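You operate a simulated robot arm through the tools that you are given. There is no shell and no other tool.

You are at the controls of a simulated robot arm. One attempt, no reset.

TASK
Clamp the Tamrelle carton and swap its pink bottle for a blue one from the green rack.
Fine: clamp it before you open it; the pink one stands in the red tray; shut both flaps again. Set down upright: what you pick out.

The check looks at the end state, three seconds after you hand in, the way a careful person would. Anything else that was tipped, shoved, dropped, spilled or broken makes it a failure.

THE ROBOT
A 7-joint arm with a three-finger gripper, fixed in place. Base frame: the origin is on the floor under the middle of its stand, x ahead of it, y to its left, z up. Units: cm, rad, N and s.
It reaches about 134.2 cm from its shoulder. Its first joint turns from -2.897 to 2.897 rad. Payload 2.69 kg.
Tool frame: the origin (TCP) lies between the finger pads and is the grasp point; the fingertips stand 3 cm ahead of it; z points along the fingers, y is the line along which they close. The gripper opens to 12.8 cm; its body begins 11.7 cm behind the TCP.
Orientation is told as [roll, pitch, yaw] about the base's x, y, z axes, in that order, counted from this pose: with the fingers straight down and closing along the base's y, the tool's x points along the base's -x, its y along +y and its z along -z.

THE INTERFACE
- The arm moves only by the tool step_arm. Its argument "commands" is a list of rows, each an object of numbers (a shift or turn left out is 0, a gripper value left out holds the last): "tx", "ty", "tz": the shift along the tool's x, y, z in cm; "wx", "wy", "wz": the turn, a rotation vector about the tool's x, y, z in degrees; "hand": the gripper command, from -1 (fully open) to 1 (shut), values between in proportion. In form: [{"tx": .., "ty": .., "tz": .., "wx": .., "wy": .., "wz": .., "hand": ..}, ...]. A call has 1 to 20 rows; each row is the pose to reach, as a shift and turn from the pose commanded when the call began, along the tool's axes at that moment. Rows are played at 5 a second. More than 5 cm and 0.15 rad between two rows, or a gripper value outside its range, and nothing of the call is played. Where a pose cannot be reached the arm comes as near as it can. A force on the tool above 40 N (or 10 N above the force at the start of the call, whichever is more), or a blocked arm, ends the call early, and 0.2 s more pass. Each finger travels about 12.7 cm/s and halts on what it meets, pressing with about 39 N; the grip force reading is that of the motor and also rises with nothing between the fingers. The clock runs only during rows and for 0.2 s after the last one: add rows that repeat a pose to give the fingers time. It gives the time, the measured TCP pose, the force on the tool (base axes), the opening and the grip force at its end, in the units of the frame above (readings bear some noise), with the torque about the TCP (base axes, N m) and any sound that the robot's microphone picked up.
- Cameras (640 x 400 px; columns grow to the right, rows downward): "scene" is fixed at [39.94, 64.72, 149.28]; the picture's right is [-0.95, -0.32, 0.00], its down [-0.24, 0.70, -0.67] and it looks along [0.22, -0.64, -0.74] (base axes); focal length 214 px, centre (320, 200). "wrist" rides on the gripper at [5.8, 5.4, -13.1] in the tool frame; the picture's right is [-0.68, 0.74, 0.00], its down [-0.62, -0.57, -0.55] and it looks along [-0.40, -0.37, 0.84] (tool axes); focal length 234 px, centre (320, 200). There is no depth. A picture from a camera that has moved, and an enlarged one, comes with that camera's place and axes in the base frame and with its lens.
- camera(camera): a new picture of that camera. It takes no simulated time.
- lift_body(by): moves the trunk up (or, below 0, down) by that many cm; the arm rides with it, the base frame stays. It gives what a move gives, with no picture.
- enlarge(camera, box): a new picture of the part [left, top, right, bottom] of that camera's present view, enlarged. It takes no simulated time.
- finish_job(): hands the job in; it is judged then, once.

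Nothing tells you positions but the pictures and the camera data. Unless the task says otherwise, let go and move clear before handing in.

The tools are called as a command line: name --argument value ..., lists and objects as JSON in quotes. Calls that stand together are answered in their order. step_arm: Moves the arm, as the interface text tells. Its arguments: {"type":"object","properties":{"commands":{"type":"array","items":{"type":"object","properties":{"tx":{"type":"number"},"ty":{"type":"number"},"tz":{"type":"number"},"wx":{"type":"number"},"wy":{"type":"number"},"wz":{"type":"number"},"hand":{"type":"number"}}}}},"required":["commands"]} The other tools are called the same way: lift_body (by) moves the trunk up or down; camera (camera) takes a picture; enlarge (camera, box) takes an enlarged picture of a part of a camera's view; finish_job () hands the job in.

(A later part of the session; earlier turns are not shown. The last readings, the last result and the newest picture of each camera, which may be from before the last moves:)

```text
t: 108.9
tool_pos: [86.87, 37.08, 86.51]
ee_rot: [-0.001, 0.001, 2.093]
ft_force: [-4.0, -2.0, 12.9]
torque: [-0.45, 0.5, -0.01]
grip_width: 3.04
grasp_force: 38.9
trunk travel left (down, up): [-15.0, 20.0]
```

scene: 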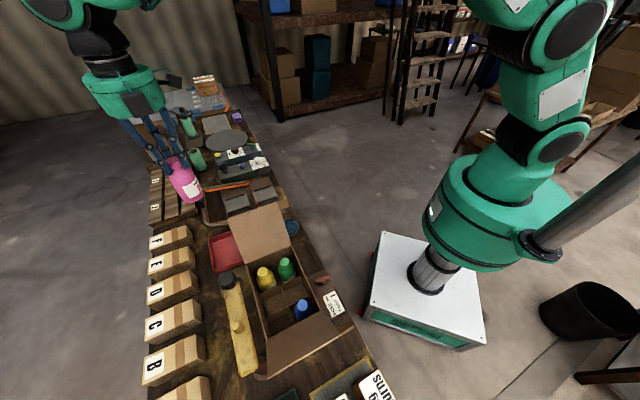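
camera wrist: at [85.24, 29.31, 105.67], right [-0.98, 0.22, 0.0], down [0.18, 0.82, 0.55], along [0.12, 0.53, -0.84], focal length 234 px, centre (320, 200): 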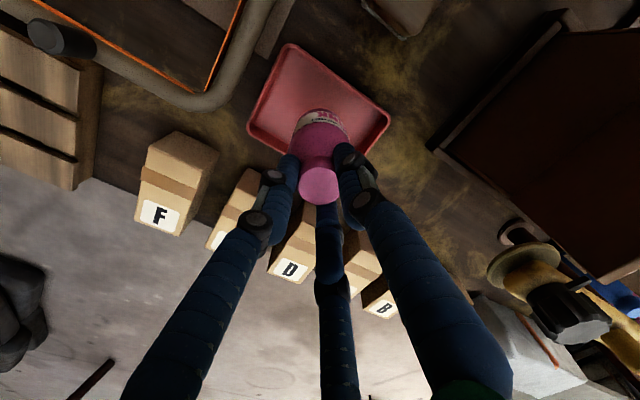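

Contact with the tray floor at TCP z ≈ 86.5. I'll relieve the pressure a little, check the bottle's stance, and release gently.

step_arm --commands '[{"tz": -0.2}, {"tz": -0.2}]'

enlarge --camera "scene" --box '[190, 200, 270, 280]'

enlarge --camera "wrist" --box '[220, 40, 420, 240]'

```text
t: 109.5
tool_pos: [86.8, 37.06, 86.45]
ee_rot: [0.0, -0.001, 2.094]
ft_force: [2.6, 0.6, 5.4]
torque: [-0.11, -0.22, 0.05]
grip_width: 3.03
grasp_force: 39.0
trunk travel left (down, up): [-15.0, 20.0]
```

```text
5.00 times, centred on (230, 240) of scene
camera zoom: at [39.94, 64.72, 149.28], right [-0.95, -0.32, 0.0], down [-0.24, 0.7, -0.67], along [0.22, -0.64, -0.74], focal length 1072 px, centre (770, 0)
```

zoom: 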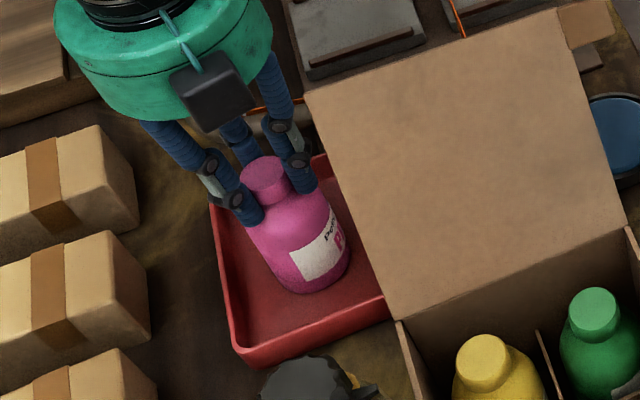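

```text
2.00 times, centred on (320, 140) of wrist
camera zoom: at [85.0, 29.32, 99.51], right [-0.98, 0.22, 0.0], down [0.18, 0.82, 0.55], along [0.12, 0.54, -0.84], focal length 468 px, centre (320, 320)
```

zoom: 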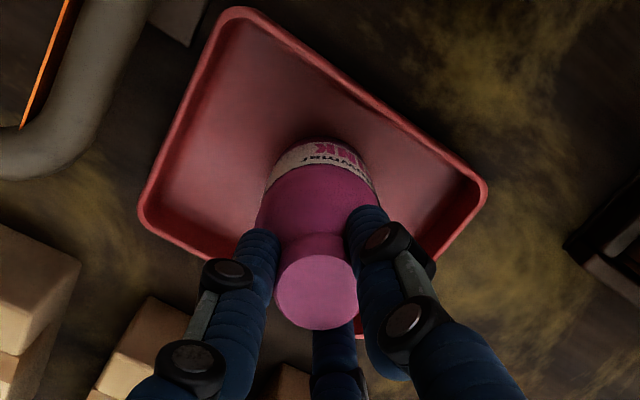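

step_arm --commands '[{"hand": 0.5}, {"hand": 0.45}, {"hand": 0.35}, {"hand": 0.25}, {"hand": 0.2}, {"hand": 0.2}]'

enlarge --camera "scene" --box '[190, 200, 270, 280]'

enlarge --camera "wrist" --box '[220, 40, 420, 240]'

```text
t: 110.9
tool_pos: [86.71, 36.99, 86.47]
ee_rot: [0.0, -0.003, 2.093]
ft_force: [-0.9, 0.8, 0.2]
torque: [-0.04, 0.04, 0.03]
grip_width: 5.14
grasp_force: 0.1
trunk travel left (down, up): [-15.0, 20.0]
```

```text
5.00 times, centred on (230, 240) of scene
camera zoom: at [39.94, 64.72, 149.28], right [-0.95, -0.32, 0.0], down [-0.24, 0.7, -0.67], along [0.22, -0.64, -0.74], focal length 1072 px, centre (770, 0)
```

zoom: 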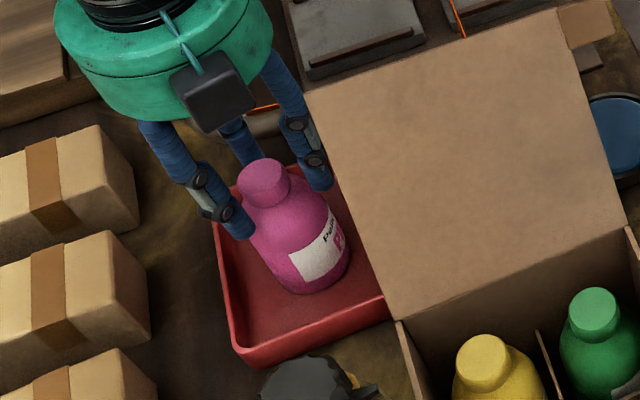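

```text
2.00 times, centred on (320, 140) of wrist
camera zoom: at [84.99, 29.32, 99.49], right [-0.98, 0.22, 0.0], down [0.18, 0.82, 0.55], along [0.12, 0.53, -0.84], focal length 468 px, centre (320, 320)
```

zoom: 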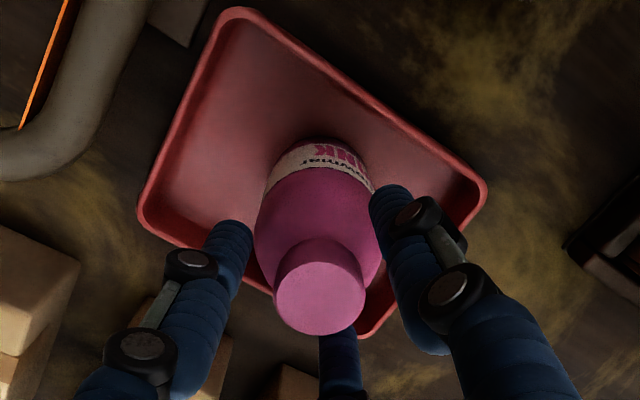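

Pink stands upright in the red tray. Now straight up, then over to the green rack.

step_arm --commands '[{"tz": -2}, {"tz": -5}, {"tz": -9}, {"tz": -13.5}, {"tz": -18}, {"tz": -22.5}, {"tz": -27}, {"tz": -30}, {"tz": -30}]'

enlarge --camera "scene" --box '[190, 200, 270, 280]'

```text
t: 112.9
tool_pos: [86.64, 37.06, 116.5]
ee_rot: [0.002, 0.0, 2.095]
ft_force: [-0.4, -0.2, -0.6]
torque: [0.02, 0.01, 0.02]
grip_width: 5.13
grasp_force: 0.0
trunk travel left (down, up): [-15.0, 20.0]
```

```text
5.00 times, centred on (230, 240) of scene
camera zoom: at [39.94, 64.72, 149.28], right [-0.95, -0.32, 0.0], down [-0.24, 0.7, -0.67], along [0.22, -0.64, -0.74], focal length 1072 px, centre (770, 0)
```

zoom: 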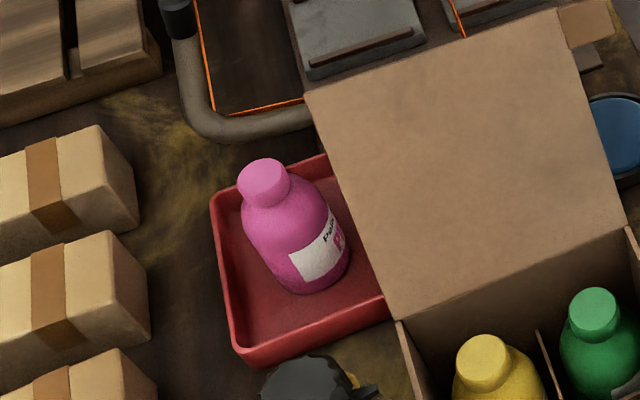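

step_arm --commands '[{"tx": -3, "ty": 1.12}, {"tx": -7.5, "ty": 2.79}, {"tx": -12, "ty": 4.47}, {"tx": -16.5, "ty": 6.14}, {"tx": -21, "ty": 7.82}, {"tx": -25.5, "ty": 9.49}, {"tx": -30, "ty": 11.17}, {"tx": -34.5, "ty": 12.84}, {"tx": -39, "ty": 14.52}, {"tx": -43, "ty": 16.0}, {"tx": -46.98, "ty": 17.49}, {"tx": -46.98, "ty": 17.49}]'

camera --camera "wrist"

camera --camera "scene"

```text
t: 115.5
tool_pos: [48.28, 68.86, 116.31]
ee_rot: [-0.002, 0.001, 2.096]
ft_force: [-0.9, 0.6, 0.0]
torque: [-0.04, -0.07, -0.03]
grip_width: 5.11
grasp_force: 0.1
trunk travel left (down, up): [-15.0, 20.0]
```

```text
taken
camera wrist: at [46.48, 61.24, 129.4], right [-0.98, 0.22, 0.0], down [0.18, 0.82, 0.55], along [0.12, 0.53, -0.84], focal length 234 px, centre (320, 200)
```

wrist: 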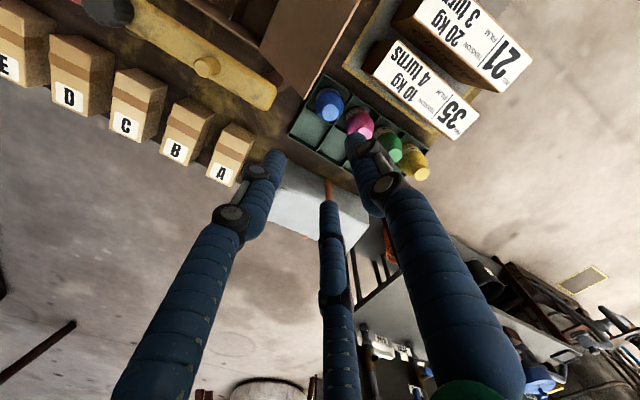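

```text
taken
```

scene: 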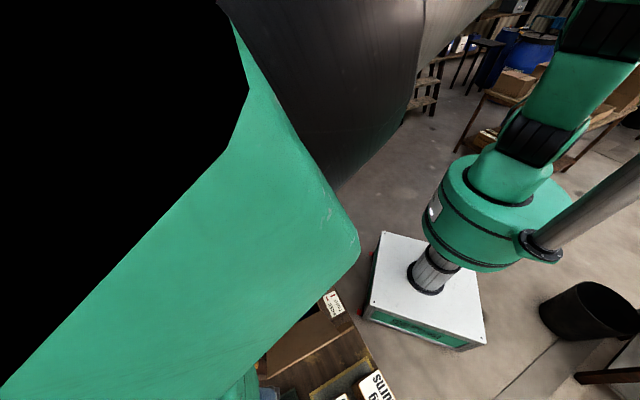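

enlarge --camera "wrist" --box '[270, 60, 430, 190]'

enlarge --camera "wrist" --box '[330, 0, 530, 150]'

```text
3.08 times, centred on (350, 125) of wrist
camera zoom: at [46.48, 61.24, 129.4], right [-0.98, 0.22, 0.0], down [0.18, 0.82, 0.55], along [0.12, 0.53, -0.84], focal length 720 px, centre (228, 431)
```

zoom: 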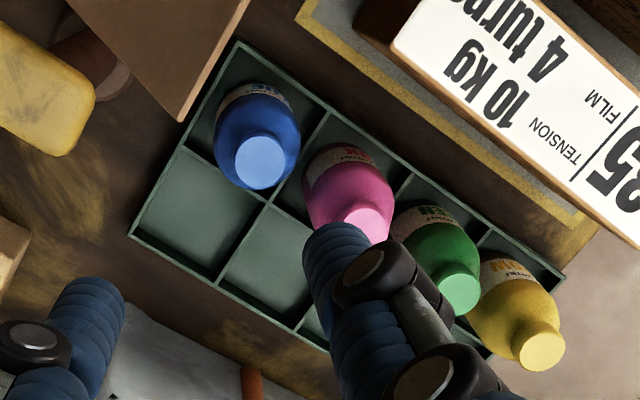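

```text
2.67 times, centred on (430, 75) of wrist
camera zoom: at [46.48, 61.24, 129.4], right [-0.98, 0.22, 0.0], down [0.18, 0.82, 0.55], along [0.12, 0.53, -0.84], focal length 624 px, centre (27, 533)
```

zoom: 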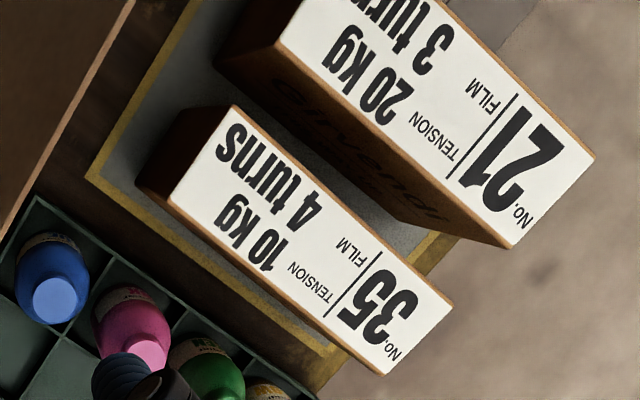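

Blue is at about [46.8, 71.2] in the rack's first cell. The hand's camera box would come close to the open flap at yaw 120°, so I'll use yaw 60° here while coming down to hover over it.

step_arm --commands '[{"wz": 7.5}, {"wz": 15}, {"wz": 22.5}, {"wz": 30}, {"wz": 37.5}, {"wz": 45, "tx": -1, "ty": 0.04, "tz": 2}, {"wz": 52.5, "tx": -2, "ty": 0.08, "tz": 5}, {"wz": 60, "tx": -2.79, "ty": 0.12, "tz": 9}, {"wz": 60, "tx": -2.79, "ty": 0.12, "tz": 12.3}, {"wz": 60, "tx": -2.79, "ty": 0.12, "tz": 12.3}]'

camera --camera "wrist"

enlarge --camera "wrist" --box '[230, 70, 410, 190]'

```text
t: 117.7
tool_pos: [46.45, 71.44, 104.13]
ee_rot: [0.002, 0.0, 1.047]
ft_force: [-0.3, 0.4, -0.6]
torque: [-0.02, 0.07, 0.02]
grip_width: 5.15
grasp_force: 0.1
trunk travel left (down, up): [-15.0, 20.0]
```

```text
taken
camera wrist: at [38.84, 69.06, 117.13], right [-0.3, 0.95, 0.0], down [0.8, 0.25, 0.55], along [0.52, 0.16, -0.84], focal length 234 px, centre (320, 200)
```

wrist: 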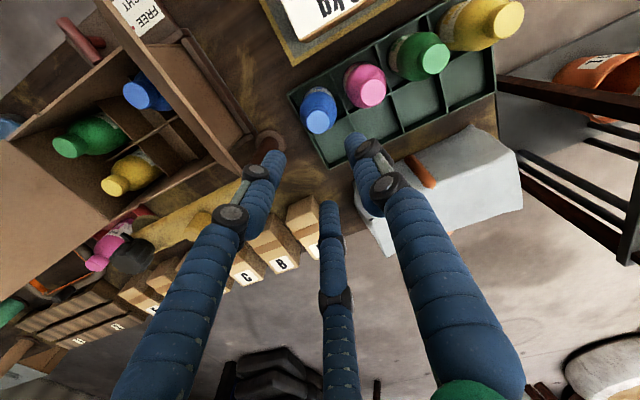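

```text
3.33 times, centred on (320, 130) of wrist
camera zoom: at [38.84, 69.06, 117.13], right [-0.3, 0.95, 0.0], down [0.8, 0.25, 0.55], along [0.52, 0.16, -0.84], focal length 781 px, centre (320, 433)
```

zoom: 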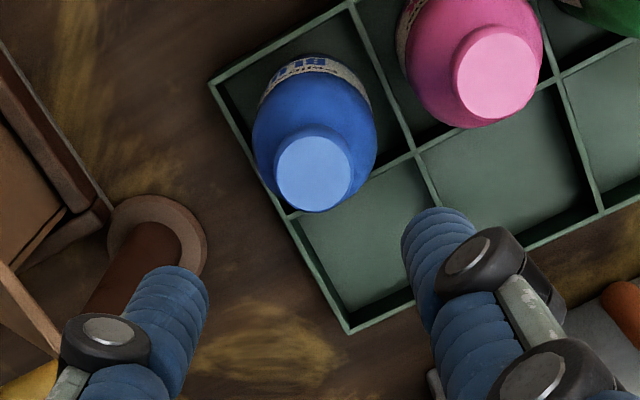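

step_arm --commands '[{"tx": 0.05, "ty": -0.32, "tz": 3}, {"tx": 0.05, "ty": -0.32, "tz": 7}, {"tx": 0.05, "ty": -0.32, "tz": 10}, {"tx": 0.05, "ty": -0.32, "tz": 12}, {"tx": 0.05, "ty": -0.32, "tz": 12}]'

enlarge --camera "wrist" --box '[220, 80, 420, 230]'

camera --camera "scene"

```text
t: 118.9
tool_pos: [46.94, 71.13, 92.1]
ee_rot: [0.001, 0.001, 1.046]
ft_force: [0.5, 0.7, -0.1]
torque: [-0.02, -0.01, -0.03]
grip_width: 5.09
grasp_force: 0.1
trunk travel left (down, up): [-15.0, 20.0]
```

```text
2.67 times, centred on (320, 155) of wrist
camera zoom: at [39.25, 68.82, 105.13], right [-0.3, 0.95, 0.0], down [0.8, 0.25, 0.55], along [0.52, 0.16, -0.84], focal length 624 px, centre (320, 320)
```

zoom: 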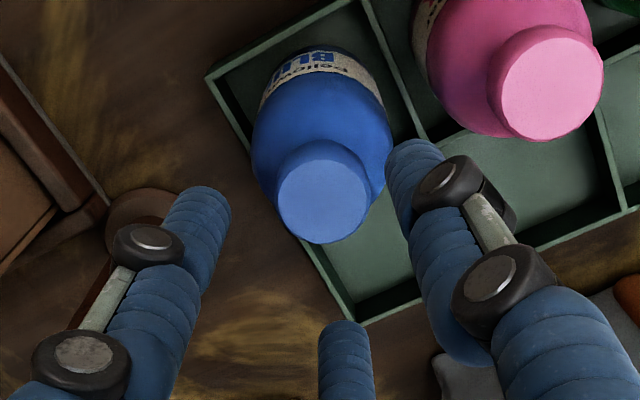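

```text
taken
```

scene: 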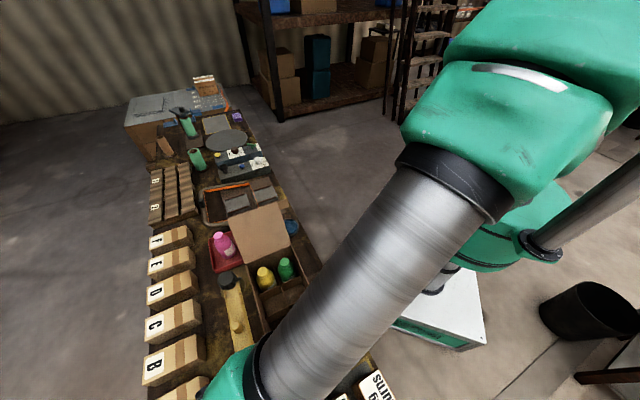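

step_arm --commands '[{"tz": 1.5}, {"tz": 3}, {"tz": 4.5}, {"tz": 5.5}, {"tz": 6.3}, {"tz": 6.3}]'

enlarge --camera "wrist" --box '[220, 80, 420, 240]'

```text
t: 120.3
tool_pos: [47.08, 70.95, 85.8]
ee_rot: [-0.001, -0.002, 1.047]
ft_force: [0.0, -0.6, -0.7]
torque: [0.01, 0.01, 0.0]
grip_width: 5.13
grasp_force: 0.0
trunk travel left (down, up): [-15.0, 20.0]
```

```text
2.50 times, centred on (320, 160) of wrist
camera zoom: at [39.3, 68.73, 98.87], right [-0.3, 0.95, 0.0], down [0.8, 0.25, 0.55], along [0.52, 0.16, -0.84], focal length 585 px, centre (320, 300)
```

zoom: 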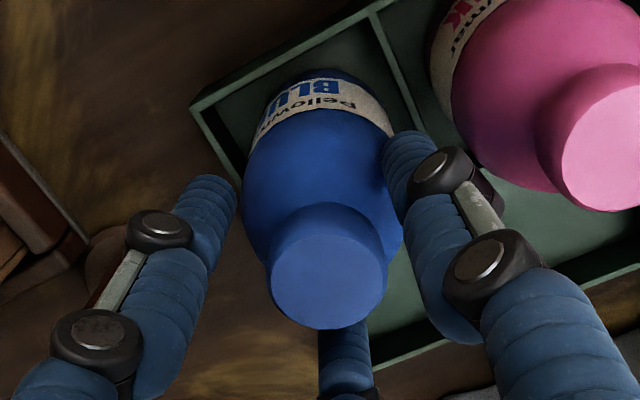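

step_arm --commands '[{"tx": -0.26, "ty": 0.15}, {"tx": -0.26, "ty": 0.15, "hand": 0.4}, {"tx": -0.26, "ty": 0.15, "hand": 0.5}, {"tx": -0.26, "ty": 0.15, "hand": 0.7}, {"tx": -0.26, "ty": 0.15, "hand": 1}, {"tx": -0.26, "ty": 0.15, "hand": 1}, {"tx": -0.26, "ty": 0.15, "hand": 1}]'

enlarge --camera "wrist" --box '[220, 80, 420, 240]'

```text
t: 121.7
tool_pos: [47.17, 71.85, 86.6]
ee_rot: [-0.002, -0.013, 1.047]
ft_force: [2.8, 3.3, 22.6]
torque: [0.09, -0.08, 0.06]
grip_width: 3.09
grasp_force: 39.1
trunk travel left (down, up): [-15.0, 20.0]
stopped in row 6: the force on the tool passed its limit at 41 N (the readings are from after the stop); the commanded pose is now the measured one
```

```text
2.50 times, centred on (320, 160) of wrist
camera zoom: at [39.47, 69.33, 99.51], right [-0.3, 0.95, 0.01], down [0.79, 0.25, 0.56], along [0.53, 0.17, -0.83], focal length 585 px, centre (320, 300)
```

zoom: 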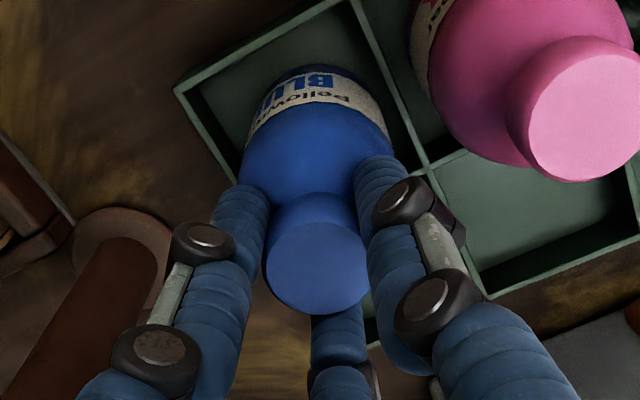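

The fingertips met the bottle's shoulder while closing and pushed the hand up a bit, but the cap is gripped at 3.09. I'll lift gently and check that the rack hasn't moved.

step_arm --commands '[{"tz": -0.5}, {"tz": -1}, {"tz": -2}, {"tz": -3}, {"tz": -3}]'

enlarge --camera "wrist" --box '[220, 80, 420, 240]'

```text
t: 122.9
tool_pos: [46.9, 71.34, 89.13]
ee_rot: [0.0, -0.006, 1.047]
ft_force: [-0.4, -0.3, -2.7]
torque: [0.02, 0.0, -0.01]
grip_width: 3.06
grasp_force: 39.4
trunk travel left (down, up): [-15.0, 20.0]
```

```text
2.50 times, centred on (320, 160) of wrist
camera zoom: at [39.32, 69.1, 102.07], right [-0.3, 0.95, 0.0], down [0.8, 0.25, 0.55], along [0.52, 0.17, -0.83], focal length 585 px, centre (320, 300)
```

zoom: 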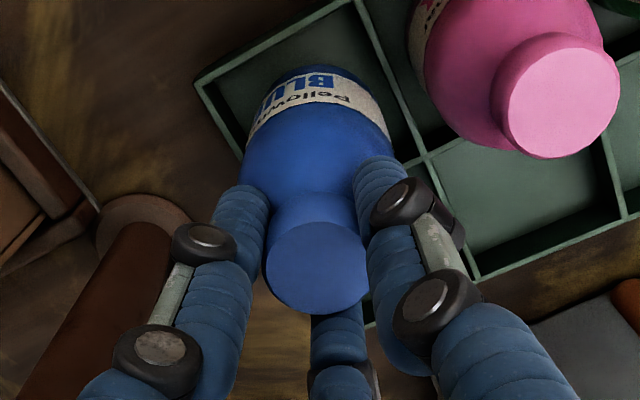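

step_arm --commands '[{"tz": -3}, {"tz": -7}, {"tz": -11.5}, {"tz": -16}, {"tz": -20.5}, {"tz": -25}, {"tz": -28.5}, {"tz": -28.5}]'

camera --camera "wrist"

```text
t: 124.7
tool_pos: [47.0, 71.53, 117.41]
ee_rot: [0.001, -0.005, 1.047]
ft_force: [-0.2, 0.0, -2.8]
torque: [0.04, -0.05, -0.02]
grip_width: 3.05
grasp_force: 38.9
trunk travel left (down, up): [-15.0, 20.0]
```

```text
taken
camera wrist: at [39.35, 69.09, 130.45], right [-0.3, 0.95, 0.0], down [0.8, 0.25, 0.55], along [0.53, 0.17, -0.83], focal length 234 px, centre (320, 200)
```

wrist: 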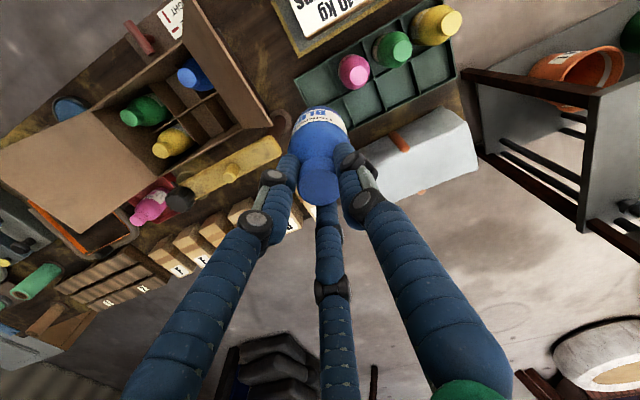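

step_arm --commands '[{"tx": 1.2, "ty": -1.8, "wz": -7.5}, {"tx": 2.6, "ty": -3.8, "wz": -15}, {"tx": 4.1, "ty": -6.0, "wz": -22.5}, {"tx": 5.6, "ty": -8.2, "wz": -30}, {"tx": 7.1, "ty": -10.4, "wz": -37.5}, {"tx": 8.6, "ty": -12.6, "wz": -45}, {"tx": 10.0, "ty": -14.6, "wz": -52.5}, {"tx": 10.96, "ty": -16.0, "wz": -60}, {"tx": 10.96, "ty": -16.0, "wz": -60}]'

camera --camera "wrist"

enlarge --camera "scene" --box '[200, 200, 340, 360]'

```text
t: 126.7
tool_pos: [55.23, 54.04, 117.66]
ee_rot: [-0.003, -0.002, 2.096]
ft_force: [-0.3, -0.6, -2.9]
torque: [0.0, 0.01, -0.01]
grip_width: 3.05
grasp_force: 38.6
trunk travel left (down, up): [-15.0, 20.0]
```

```text
taken
camera wrist: at [53.49, 46.26, 130.59], right [-0.98, 0.22, 0.0], down [0.18, 0.81, 0.55], along [0.12, 0.54, -0.83], focal length 234 px, centre (320, 200)
```

wrist: 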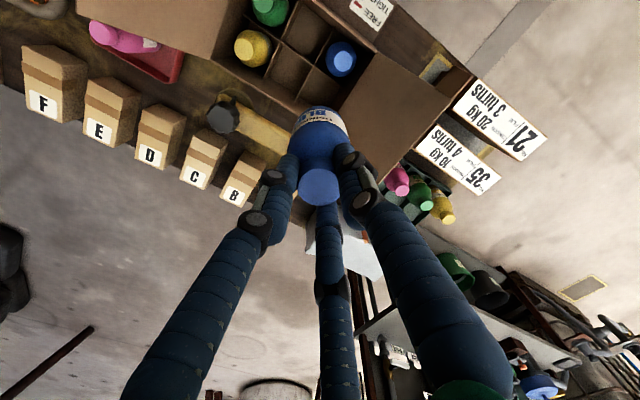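

```text
2.50 times, centred on (270, 280) of scene
camera zoom: at [39.94, 64.72, 149.28], right [-0.95, -0.32, 0.0], down [-0.24, 0.7, -0.67], along [0.22, -0.64, -0.74], focal length 536 px, centre (445, 0)
```

zoom: 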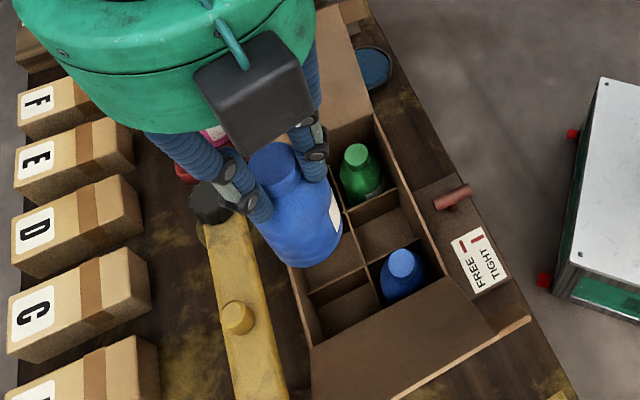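

step_arm --commands '[{"tx": 0.05, "ty": -0.09, "tz": 3}, {"tx": 0.05, "ty": -0.09, "tz": 7}, {"tx": 0.05, "ty": -0.09, "tz": 11}, {"tx": 0.05, "ty": -0.09, "tz": 14}, {"tx": 0.05, "ty": -0.09, "tz": 14}]'

enlarge --camera "wrist" --box '[220, 40, 420, 200]'

enlarge --camera "scene" --box '[220, 230, 320, 350]'

```text
t: 127.9
tool_pos: [55.29, 54.15, 103.48]
ee_rot: [-0.004, -0.003, 2.095]
ft_force: [1.3, -0.4, -3.4]
torque: [-0.05, 0.03, -0.04]
grip_width: 3.06
grasp_force: 38.7
trunk travel left (down, up): [-15.0, 20.0]
```

```text
2.50 times, centred on (320, 120) of wrist
camera zoom: at [53.59, 46.38, 116.47], right [-0.98, 0.22, 0.0], down [0.18, 0.81, 0.55], along [0.12, 0.54, -0.83], focal length 585 px, centre (320, 400)
```

zoom: 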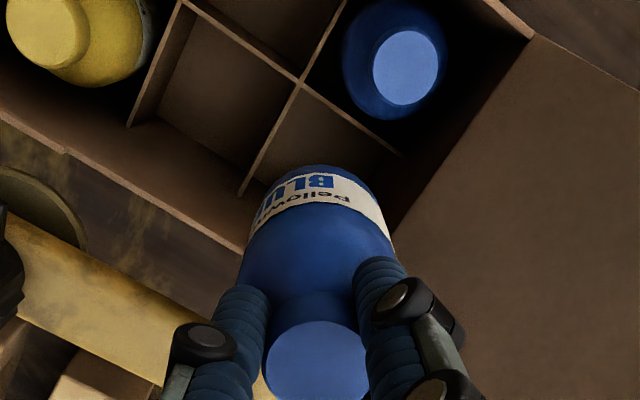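

```text
3.33 times, centred on (270, 290) of scene
camera zoom: at [39.94, 64.72, 149.28], right [-0.95, -0.32, 0.0], down [-0.24, 0.7, -0.67], along [0.22, -0.64, -0.74], focal length 715 px, centre (487, -100)
```

zoom: 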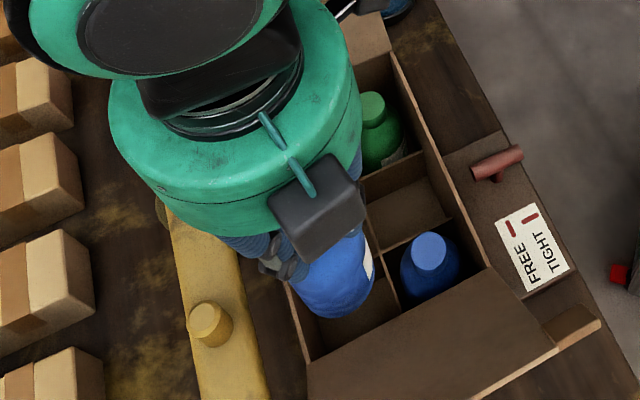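

step_arm --commands '[{"tx": 0.18, "ty": 0.05, "tz": 1}, {"tx": 0.18, "ty": 0.05, "tz": 3}, {"tx": 0.18, "ty": 0.05, "tz": 5}, {"tx": 0.18, "ty": 0.05, "tz": 7}, {"tx": 0.18, "ty": 0.05, "tz": 8.5}, {"tx": 0.18, "ty": 0.05, "tz": 8.5}]'

enlarge --camera "wrist" --box '[220, 40, 420, 200]'

```text
t: 129.3
tool_pos: [55.39, 53.67, 95.15]
ee_rot: [-0.004, -0.002, 2.095]
ft_force: [-0.8, -1.3, -2.6]
torque: [-0.04, 0.03, -0.04]
grip_width: 3.03
grasp_force: 38.9
trunk travel left (down, up): [-15.0, 20.0]
```

```text
2.50 times, centred on (320, 120) of wrist
camera zoom: at [53.66, 46.16, 108.11], right [-0.98, 0.22, 0.0], down [0.18, 0.81, 0.55], along [0.12, 0.54, -0.83], focal length 585 px, centre (320, 400)
```

zoom: 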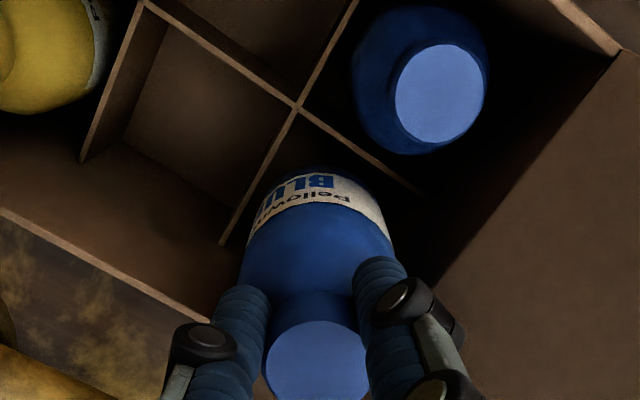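

step_arm --commands '[{"tz": 1.5}, {"tz": 3}, {"tz": 4.5}, {"tz": 5.8}, {"tz": 5.8}]'

step_arm --commands '[{"tz": 0.3}, {"tz": 0.6}, {"tz": 0.6}]'

```text
t: 130.5
tool_pos: [55.56, 53.9, 89.45]
ee_rot: [-0.001, -0.004, 2.093]
ft_force: [0.2, 1.0, -2.8]
torque: [-0.02, 0.01, 0.01]
grip_width: 3.05
grasp_force: 38.9
trunk travel left (down, up): [-15.0, 20.0]
```

```text
t: 131.3
tool_pos: [55.51, 53.88, 88.78]
ee_rot: [-0.005, -0.003, 2.093]
ft_force: [0.0, 0.1, -2.6]
torque: [-0.04, 0.0, 0.02]
grip_width: 3.04
grasp_force: 38.9
trunk travel left (down, up): [-15.0, 20.0]
```

step_arm --commands '[{"tz": 0.25}, {"tz": 0.5}, {"tz": 0.5}]'

step_arm --commands '[{"tz": 0.2}, {"tz": 0.4}, {"tz": 0.4}]'

```text
t: 132.1
tool_pos: [55.59, 53.8, 88.14]
ee_rot: [-0.005, -0.002, 2.095]
ft_force: [0.7, 0.4, -3.1]
torque: [0.02, 0.02, 0.01]
grip_width: 3.07
grasp_force: 38.9
trunk travel left (down, up): [-15.0, 20.0]
```

```text
t: 132.9
tool_pos: [55.57, 53.85, 87.71]
ee_rot: [-0.002, -0.001, 2.096]
ft_force: [-0.4, 0.2, -2.6]
torque: [-0.01, -0.02, 0.02]
grip_width: 3.04
grasp_force: 39.0
trunk travel left (down, up): [-15.0, 20.0]
```

step_arm --commands '[{"tz": 0.15}, {"tz": 0.3}, {"tz": 0.3}]'

step_arm --commands '[{"tz": 0.15}, {"tz": 0.3}, {"tz": 0.3}]'

```text
t: 133.7
tool_pos: [55.54, 53.88, 87.49]
ee_rot: [-0.004, -0.002, 2.095]
ft_force: [0.0, 0.1, -2.7]
torque: [-0.01, -0.01, 0.01]
grip_width: 3.05
grasp_force: 39.4
trunk travel left (down, up): [-15.0, 20.0]
```

```text
t: 134.5
tool_pos: [55.57, 54.0, 87.16]
ee_rot: [-0.004, -0.002, 2.094]
ft_force: [-0.1, 0.8, -3.1]
torque: [-0.03, 0.01, 0.02]
grip_width: 3.03
grasp_force: 38.6
trunk travel left (down, up): [-15.0, 20.0]
```

step_arm --commands '[{"tz": 0.15}, {"tz": 0.3}, {"tz": 0.3}]'

step_arm --commands '[{"tz": 0.15}, {"tz": 0.3}, {"tz": 0.3}]'

```text
t: 135.3
tool_pos: [55.67, 53.87, 87.09]
ee_rot: [-0.005, -0.001, 2.095]
ft_force: [-2.7, -0.9, 10.3]
torque: [-0.19, 0.47, -0.02]
grip_width: 3.04
grasp_force: 40.2
trunk travel left (down, up): [-15.0, 20.0]
```

```text
t: 136.1
tool_pos: [55.82, 53.99, 87.04]
ee_rot: [-0.012, -0.004, 2.097]
ft_force: [1.0, -0.2, 9.5]
torque: [0.02, -0.03, 0.05]
grip_width: 3.06
grasp_force: 38.9
trunk travel left (down, up): [-15.0, 20.0]
stopped in row 3: the force on the tool passed its limit at 41 N (the readings are from after the stop); the commanded pose is now the measured one
```

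Blue is standing on the carton floor. I'll release it gently.

step_arm --commands '[{"tz": -0.1, "hand": 0.5}, {"tz": -0.1, "hand": 0.45}, {"tz": -0.1, "hand": 0.38}, {"tz": -0.1, "hand": 0.3}, {"tz": -0.1, "hand": 0.27}, {"tz": -0.1, "hand": 0.27}]'

enlarge --camera "wrist" --box '[220, 80, 420, 240]'

```text
t: 137.5
tool_pos: [55.74, 53.89, 86.87]
ee_rot: [-0.006, -0.003, 2.094]
ft_force: [-1.1, -1.1, 0.8]
torque: [0.04, -0.01, -0.01]
grip_width: 4.68
grasp_force: 0.0
trunk travel left (down, up): [-15.0, 20.0]
```

```text
2.50 times, centred on (320, 160) of wrist
camera zoom: at [53.93, 46.2, 99.88], right [-0.98, 0.22, 0.0], down [0.18, 0.81, 0.55], along [0.12, 0.54, -0.83], focal length 585 px, centre (320, 300)
```

zoom: 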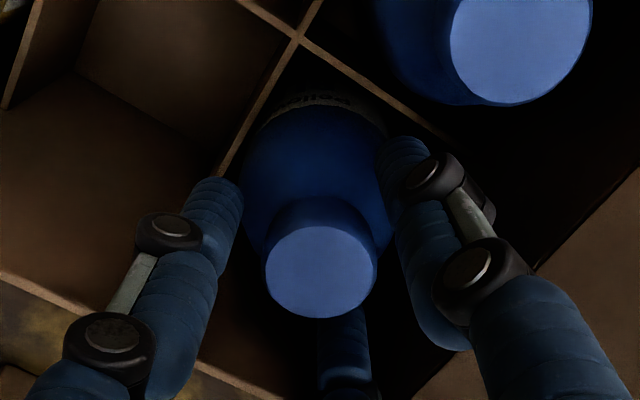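

Blue is free and centred. I'll raise the hand straight up and verify.

step_arm --commands '[{"tz": -1.5}, {"tz": -4}, {"tz": -8}, {"tz": -12}, {"tz": -16}, {"tz": -20}, {"tz": -24}, {"tz": -28}, {"tz": -30}, {"tz": -30}]'

camera --camera "wrist"

enlarge --camera "wrist" --box '[200, 0, 440, 150]'

camera --camera "scene"

```text
t: 139.7
tool_pos: [55.53, 53.8, 116.86]
ee_rot: [-0.009, -0.002, 2.095]
ft_force: [0.0, 0.0, -0.5]
torque: [0.0, 0.03, -0.01]
grip_width: 4.67
grasp_force: 0.0
trunk travel left (down, up): [-15.0, 20.0]
```

```text
taken
camera wrist: at [53.77, 46.07, 129.85], right [-0.98, 0.22, 0.0], down [0.18, 0.81, 0.55], along [0.12, 0.54, -0.83], focal length 234 px, centre (320, 200)
```

wrist: 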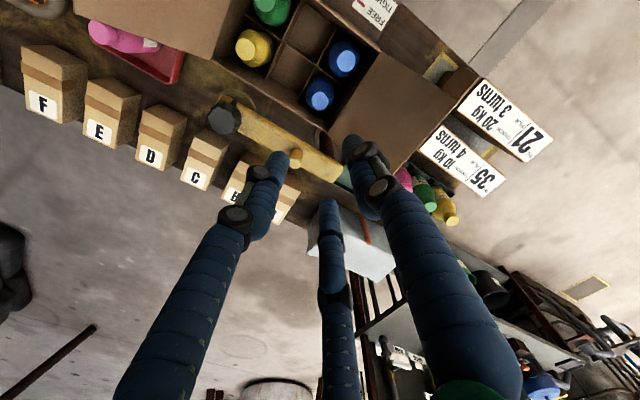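

```text
2.67 times, centred on (320, 75) of wrist
camera zoom: at [53.77, 46.07, 129.85], right [-0.98, 0.22, 0.0], down [0.18, 0.81, 0.55], along [0.12, 0.54, -0.83], focal length 624 px, centre (320, 533)
```

zoom: 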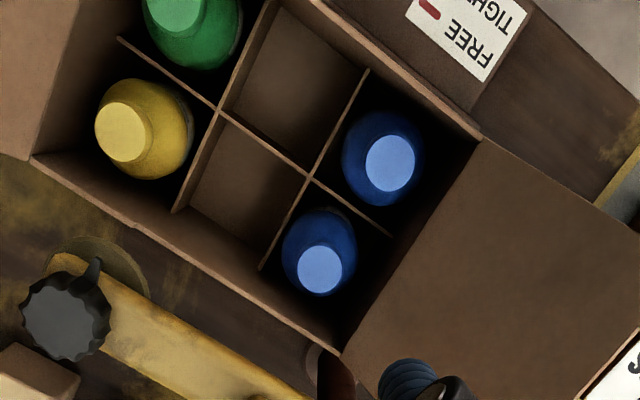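

```text
taken
```

scene: 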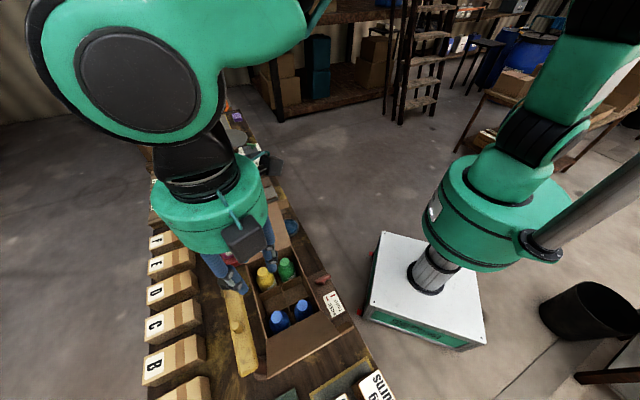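

Both blues stand in the right-hand cells and pink is in the tray. Next I'll close the lower flap (right side) first. I'll close the fingers and go round to its outer side.

step_arm --commands '[{"hand": 1}, {"tx": -3.4, "ty": 1.7, "hand": 1}, {"tx": -6.8, "ty": 3.5, "hand": 1}, {"tx": -10.2, "ty": 5.2, "hand": 1}, {"tx": -13.4, "ty": 7.0, "hand": 1}, {"tx": -13.4, "ty": 7.0, "hand": 1}]'

camera --camera "wrist"

camera --camera "scene"

```text
t: 141.1
tool_pos: [42.75, 61.96, 117.03]
ee_rot: [-0.009, 0.0, 2.093]
ft_force: [-0.5, -0.4, 0.2]
torque: [-0.01, -0.07, 0.0]
grip_width: 0.19
grasp_force: 31.3
trunk travel left (down, up): [-15.0, 20.0]
```

```text
taken
camera wrist: at [40.9, 54.18, 129.93], right [-0.98, 0.22, 0.0], down [0.18, 0.81, 0.55], along [0.12, 0.54, -0.83], focal length 234 px, centre (320, 200)
```

wrist: 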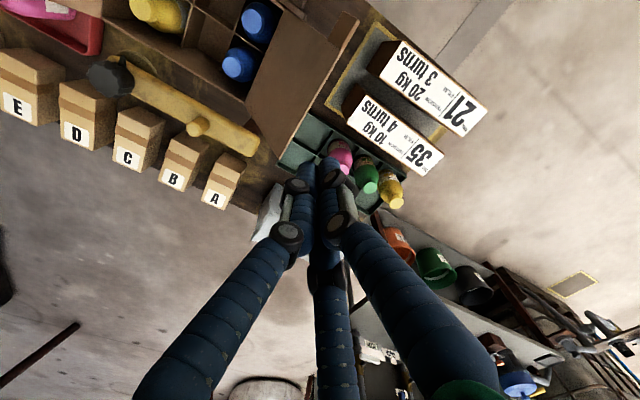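

```text
taken
```

scene: 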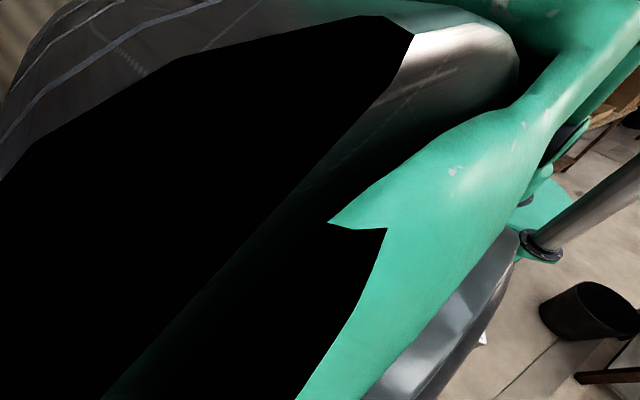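

enlarge --camera "wrist" --box '[220, 0, 400, 170]'

```text
2.35 times, centred on (310, 85) of wrist
camera zoom: at [40.9, 54.18, 129.93], right [-0.98, 0.22, 0.0], down [0.18, 0.81, 0.55], along [0.12, 0.54, -0.83], focal length 551 px, centre (344, 471)
```

zoom: 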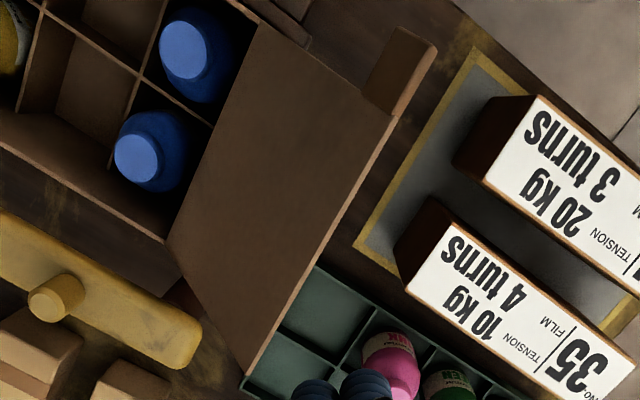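

step_arm --commands '[{"tx": -0.68, "ty": 0.18, "tz": 3}, {"tx": -0.68, "ty": 0.18, "tz": 7}, {"tx": -0.68, "ty": 0.18, "tz": 11}, {"tx": -0.68, "ty": 0.18, "tz": 14}, {"tx": -0.68, "ty": 0.18, "tz": 16}, {"tx": -0.68, "ty": 0.18, "tz": 16}]'

enlarge --camera "wrist" --box '[180, 0, 440, 200]'

```text
t: 142.5
tool_pos: [42.41, 62.38, 100.67]
ee_rot: [-0.009, -0.002, 2.097]
ft_force: [0.2, 0.2, -0.6]
torque: [-0.01, -0.02, -0.03]
grip_width: 0.21
grasp_force: 31.5
trunk travel left (down, up): [-15.0, 20.0]
```

```text
2.00 times, centred on (310, 100) of wrist
camera zoom: at [40.64, 54.69, 113.68], right [-0.98, 0.22, 0.0], down [0.18, 0.81, 0.55], along [0.12, 0.54, -0.83], focal length 468 px, centre (340, 400)
```

zoom: 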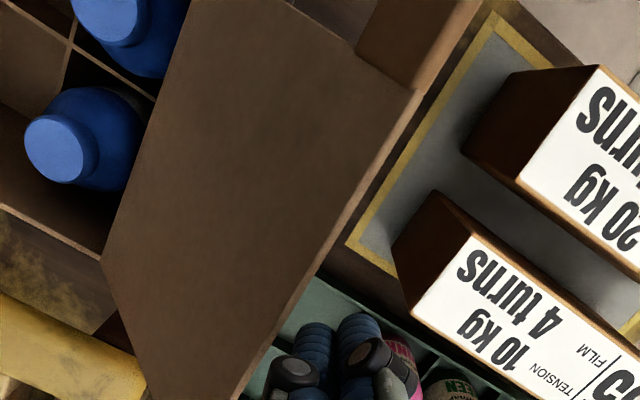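

step_arm --commands '[{"tx": 1.2, "ty": -0.32}, {"tx": 2.4, "ty": -0.65}, {"tx": 3.6, "ty": -0.97}, {"tx": 4.8, "ty": -1.3}, {"tx": 6.0, "ty": -1.6}, {"tx": 7.2, "ty": -1.94}, {"tx": 8.4, "ty": -2.26}, {"tx": 8.8, "ty": -2.36}]'

camera --camera "wrist"

```text
t: 144.3
tool_pos: [49.0, 56.04, 100.86]
ee_rot: [-0.007, -0.002, 2.095]
ft_force: [-0.2, -0.1, 0.2]
torque: [-0.04, 0.01, -0.03]
grip_width: 0.2
grasp_force: 31.4
trunk travel left (down, up): [-15.0, 20.0]
```

```text
taken
camera wrist: at [47.08, 48.19, 113.92], right [-0.98, 0.22, 0.0], down [0.18, 0.81, 0.55], along [0.12, 0.54, -0.83], focal length 234 px, centre (320, 200)
```

wrist: 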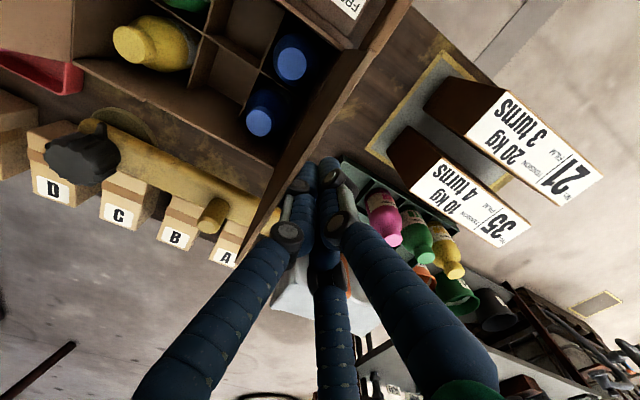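

The flap is now about vertical. I'll push it over and follow it down.

step_arm --commands '[{"tx": 1.06, "ty": -0.29, "tz": -0.37}, {"tx": 2.13, "ty": -0.57, "tz": -0.74}, {"tx": 3.14, "ty": -0.84, "tz": -0.64}, {"tx": 4.15, "ty": -1.11, "tz": -0.54}, {"tx": 5.13, "ty": -1.38, "tz": -0.24}, {"tx": 6.12, "ty": -1.64, "tz": 0.06}, {"tx": 7.03, "ty": -1.88, "tz": 0.53}, {"tx": 7.95, "ty": -2.13, "tz": 1.0}, {"tx": 8.77, "ty": -2.35, "tz": 1.63}, {"tx": 9.59, "ty": -2.57, "tz": 2.26}]'

camera --camera "wrist"

camera --camera "scene"

```text
t: 146.5
tool_pos: [55.71, 49.0, 98.52]
ee_rot: [-0.011, -0.001, 2.093]
ft_force: [-0.1, 0.6, 0.7]
torque: [0.0, -0.01, -0.02]
grip_width: 0.21
grasp_force: 31.3
trunk travel left (down, up): [-15.0, 20.0]
```

```text
taken
camera wrist: at [54.01, 41.25, 111.53], right [-0.98, 0.22, 0.0], down [0.18, 0.81, 0.55], along [0.12, 0.54, -0.83], focal length 234 px, centre (320, 200)
```

wrist: 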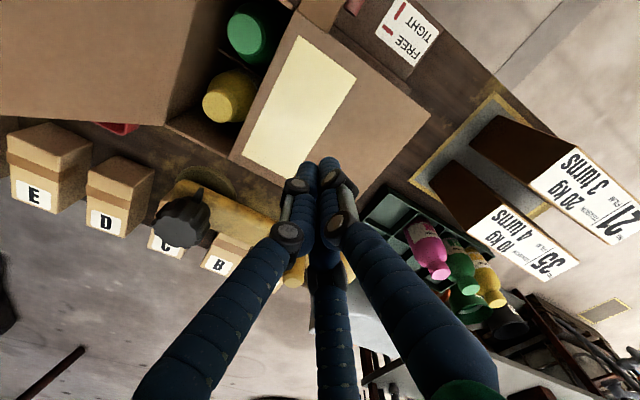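

```text
taken
```

scene: 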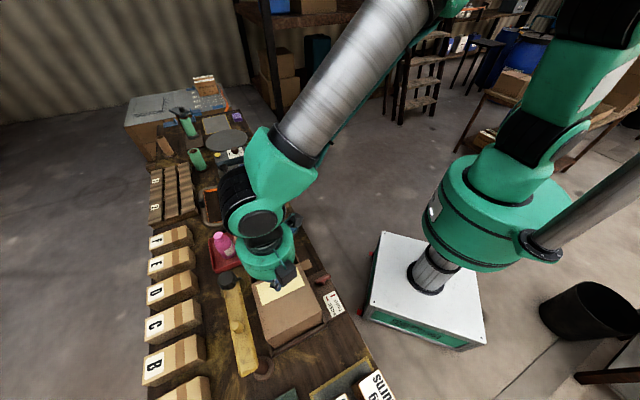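

enlarge --camera "wrist" --box '[200, 0, 440, 200]'

enlarge --camera "scene" --box '[230, 220, 350, 350]'

```text
2.00 times, centred on (320, 100) of wrist
camera zoom: at [54.01, 41.25, 111.53], right [-0.98, 0.22, 0.0], down [0.18, 0.81, 0.55], along [0.12, 0.54, -0.83], focal length 468 px, centre (320, 400)
```

zoom: 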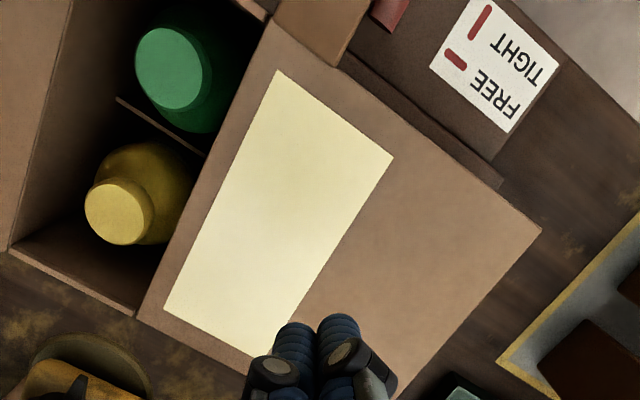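

```text
3.08 times, centred on (290, 285) of scene
camera zoom: at [39.94, 64.72, 149.28], right [-0.95, -0.32, 0.0], down [-0.24, 0.7, -0.67], along [0.22, -0.64, -0.74], focal length 660 px, centre (412, -62)
```

zoom: 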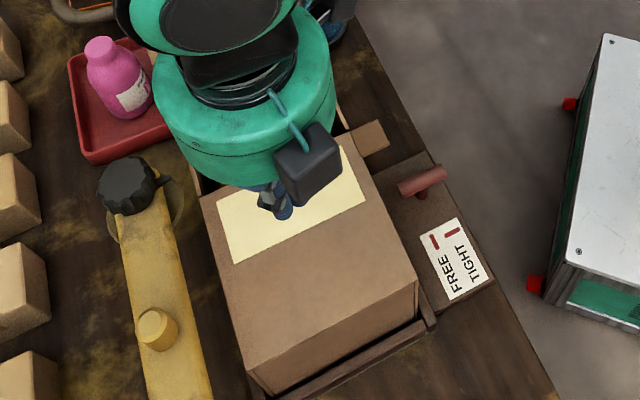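

The lower flap is shut. Now the upper flap: I'll go up and over to its outer (left) side.

step_arm --commands '[{"tz": -4}, {"tz": -8.5}, {"tz": -13}, {"tz": -18}, {"tx": 4.0, "ty": -1.07, "tz": -18}, {"tx": 8.2, "ty": -2.2, "tz": -18}, {"tx": 12.4, "ty": -3.3, "tz": -18}, {"tx": 16.6, "ty": -4.45, "tz": -18}, {"tx": 20.8, "ty": -5.57, "tz": -18}, {"tx": 24.4, "ty": -6.54, "tz": -18}, {"tx": 24.4, "ty": -6.54, "tz": -18}]'

camera --camera "wrist"

enlarge --camera "scene" --box '[180, 180, 360, 340]'

```text
t: 148.9
tool_pos: [73.55, 31.18, 116.83]
ee_rot: [-0.007, -0.005, 2.095]
ft_force: [-0.7, -0.4, -0.5]
torque: [0.09, 0.03, 0.01]
grip_width: 0.23
grasp_force: 31.5
trunk travel left (down, up): [-15.0, 20.0]
```

```text
taken
camera wrist: at [71.66, 23.37, 129.74], right [-0.98, 0.22, 0.0], down [0.18, 0.81, 0.55], along [0.12, 0.54, -0.83], focal length 234 px, centre (320, 200)
```

wrist: 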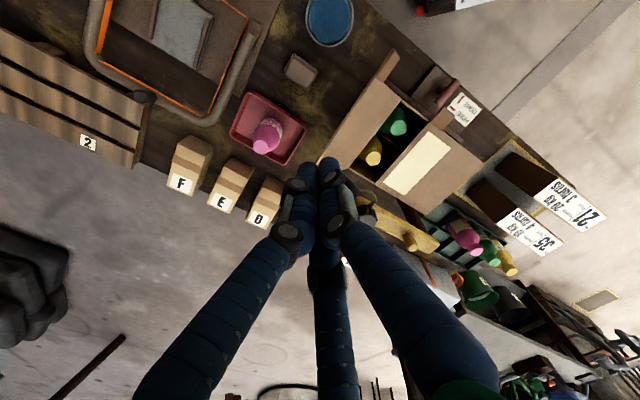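

```text
2.50 times, centred on (270, 260) of scene
camera zoom: at [39.94, 64.72, 149.28], right [-0.95, -0.32, 0.0], down [-0.24, 0.7, -0.67], along [0.22, -0.64, -0.74], focal length 536 px, centre (445, 50)
```

zoom: 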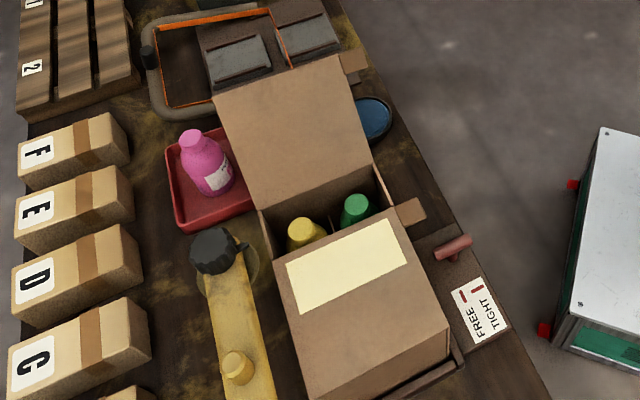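

enlarge --camera "wrist" --box '[260, 40, 440, 190]'

```text
2.67 times, centred on (350, 115) of wrist
camera zoom: at [71.66, 23.37, 129.74], right [-0.98, 0.22, 0.0], down [0.18, 0.81, 0.55], along [0.12, 0.54, -0.83], focal length 624 px, centre (240, 427)
```

zoom: 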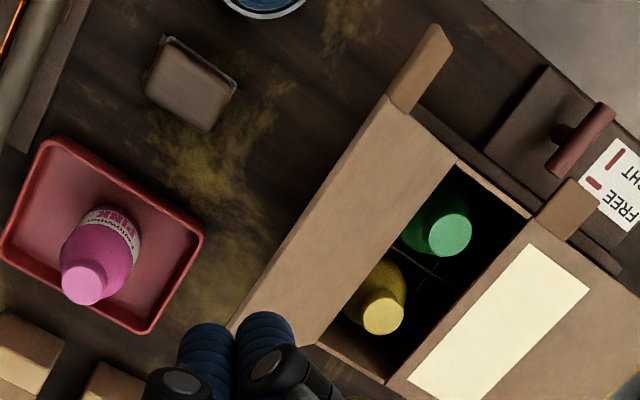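

step_arm --commands '[{"tx": 0.5, "ty": -0.13, "tz": 3}, {"tx": 0.5, "ty": -0.13, "tz": 7}, {"tx": 0.5, "ty": -0.13, "tz": 11}, {"tx": 0.5, "ty": -0.13, "tz": 14}, {"tx": 0.5, "ty": -0.13, "tz": 15.8}, {"tx": 0.5, "ty": -0.13, "tz": 15.8}]'

camera --camera "wrist"

enlarge --camera "scene" --box '[180, 180, 360, 340]'

```text
t: 150.3
tool_pos: [74.05, 30.63, 100.81]
ee_rot: [-0.008, -0.001, 2.092]
ft_force: [-0.8, -0.3, -0.1]
torque: [0.04, 0.04, -0.01]
grip_width: 0.2
grasp_force: 31.5
trunk travel left (down, up): [-15.0, 20.0]
```

```text
taken
camera wrist: at [72.3, 22.91, 113.73], right [-0.98, 0.22, 0.0], down [0.18, 0.81, 0.55], along [0.12, 0.54, -0.83], focal length 234 px, centre (320, 200)
```

wrist: 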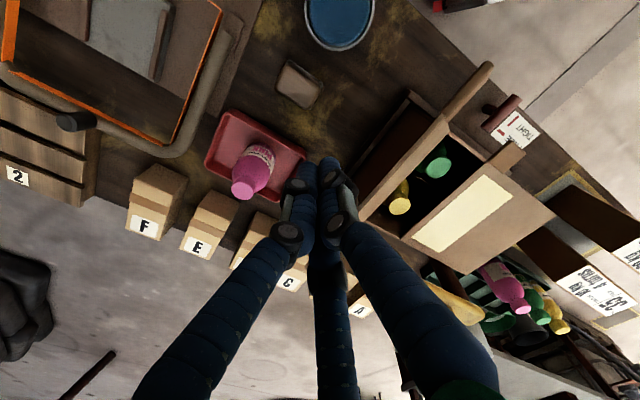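

```text
2.50 times, centred on (270, 260) of scene
camera zoom: at [39.94, 64.72, 149.28], right [-0.95, -0.32, 0.0], down [-0.24, 0.7, -0.67], along [0.22, -0.64, -0.74], focal length 536 px, centre (445, 50)
```

zoom: 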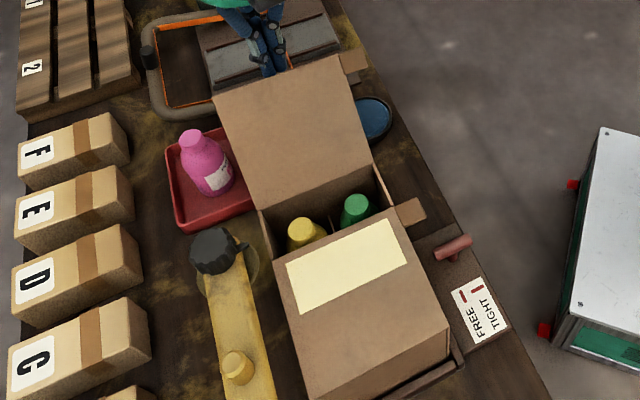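

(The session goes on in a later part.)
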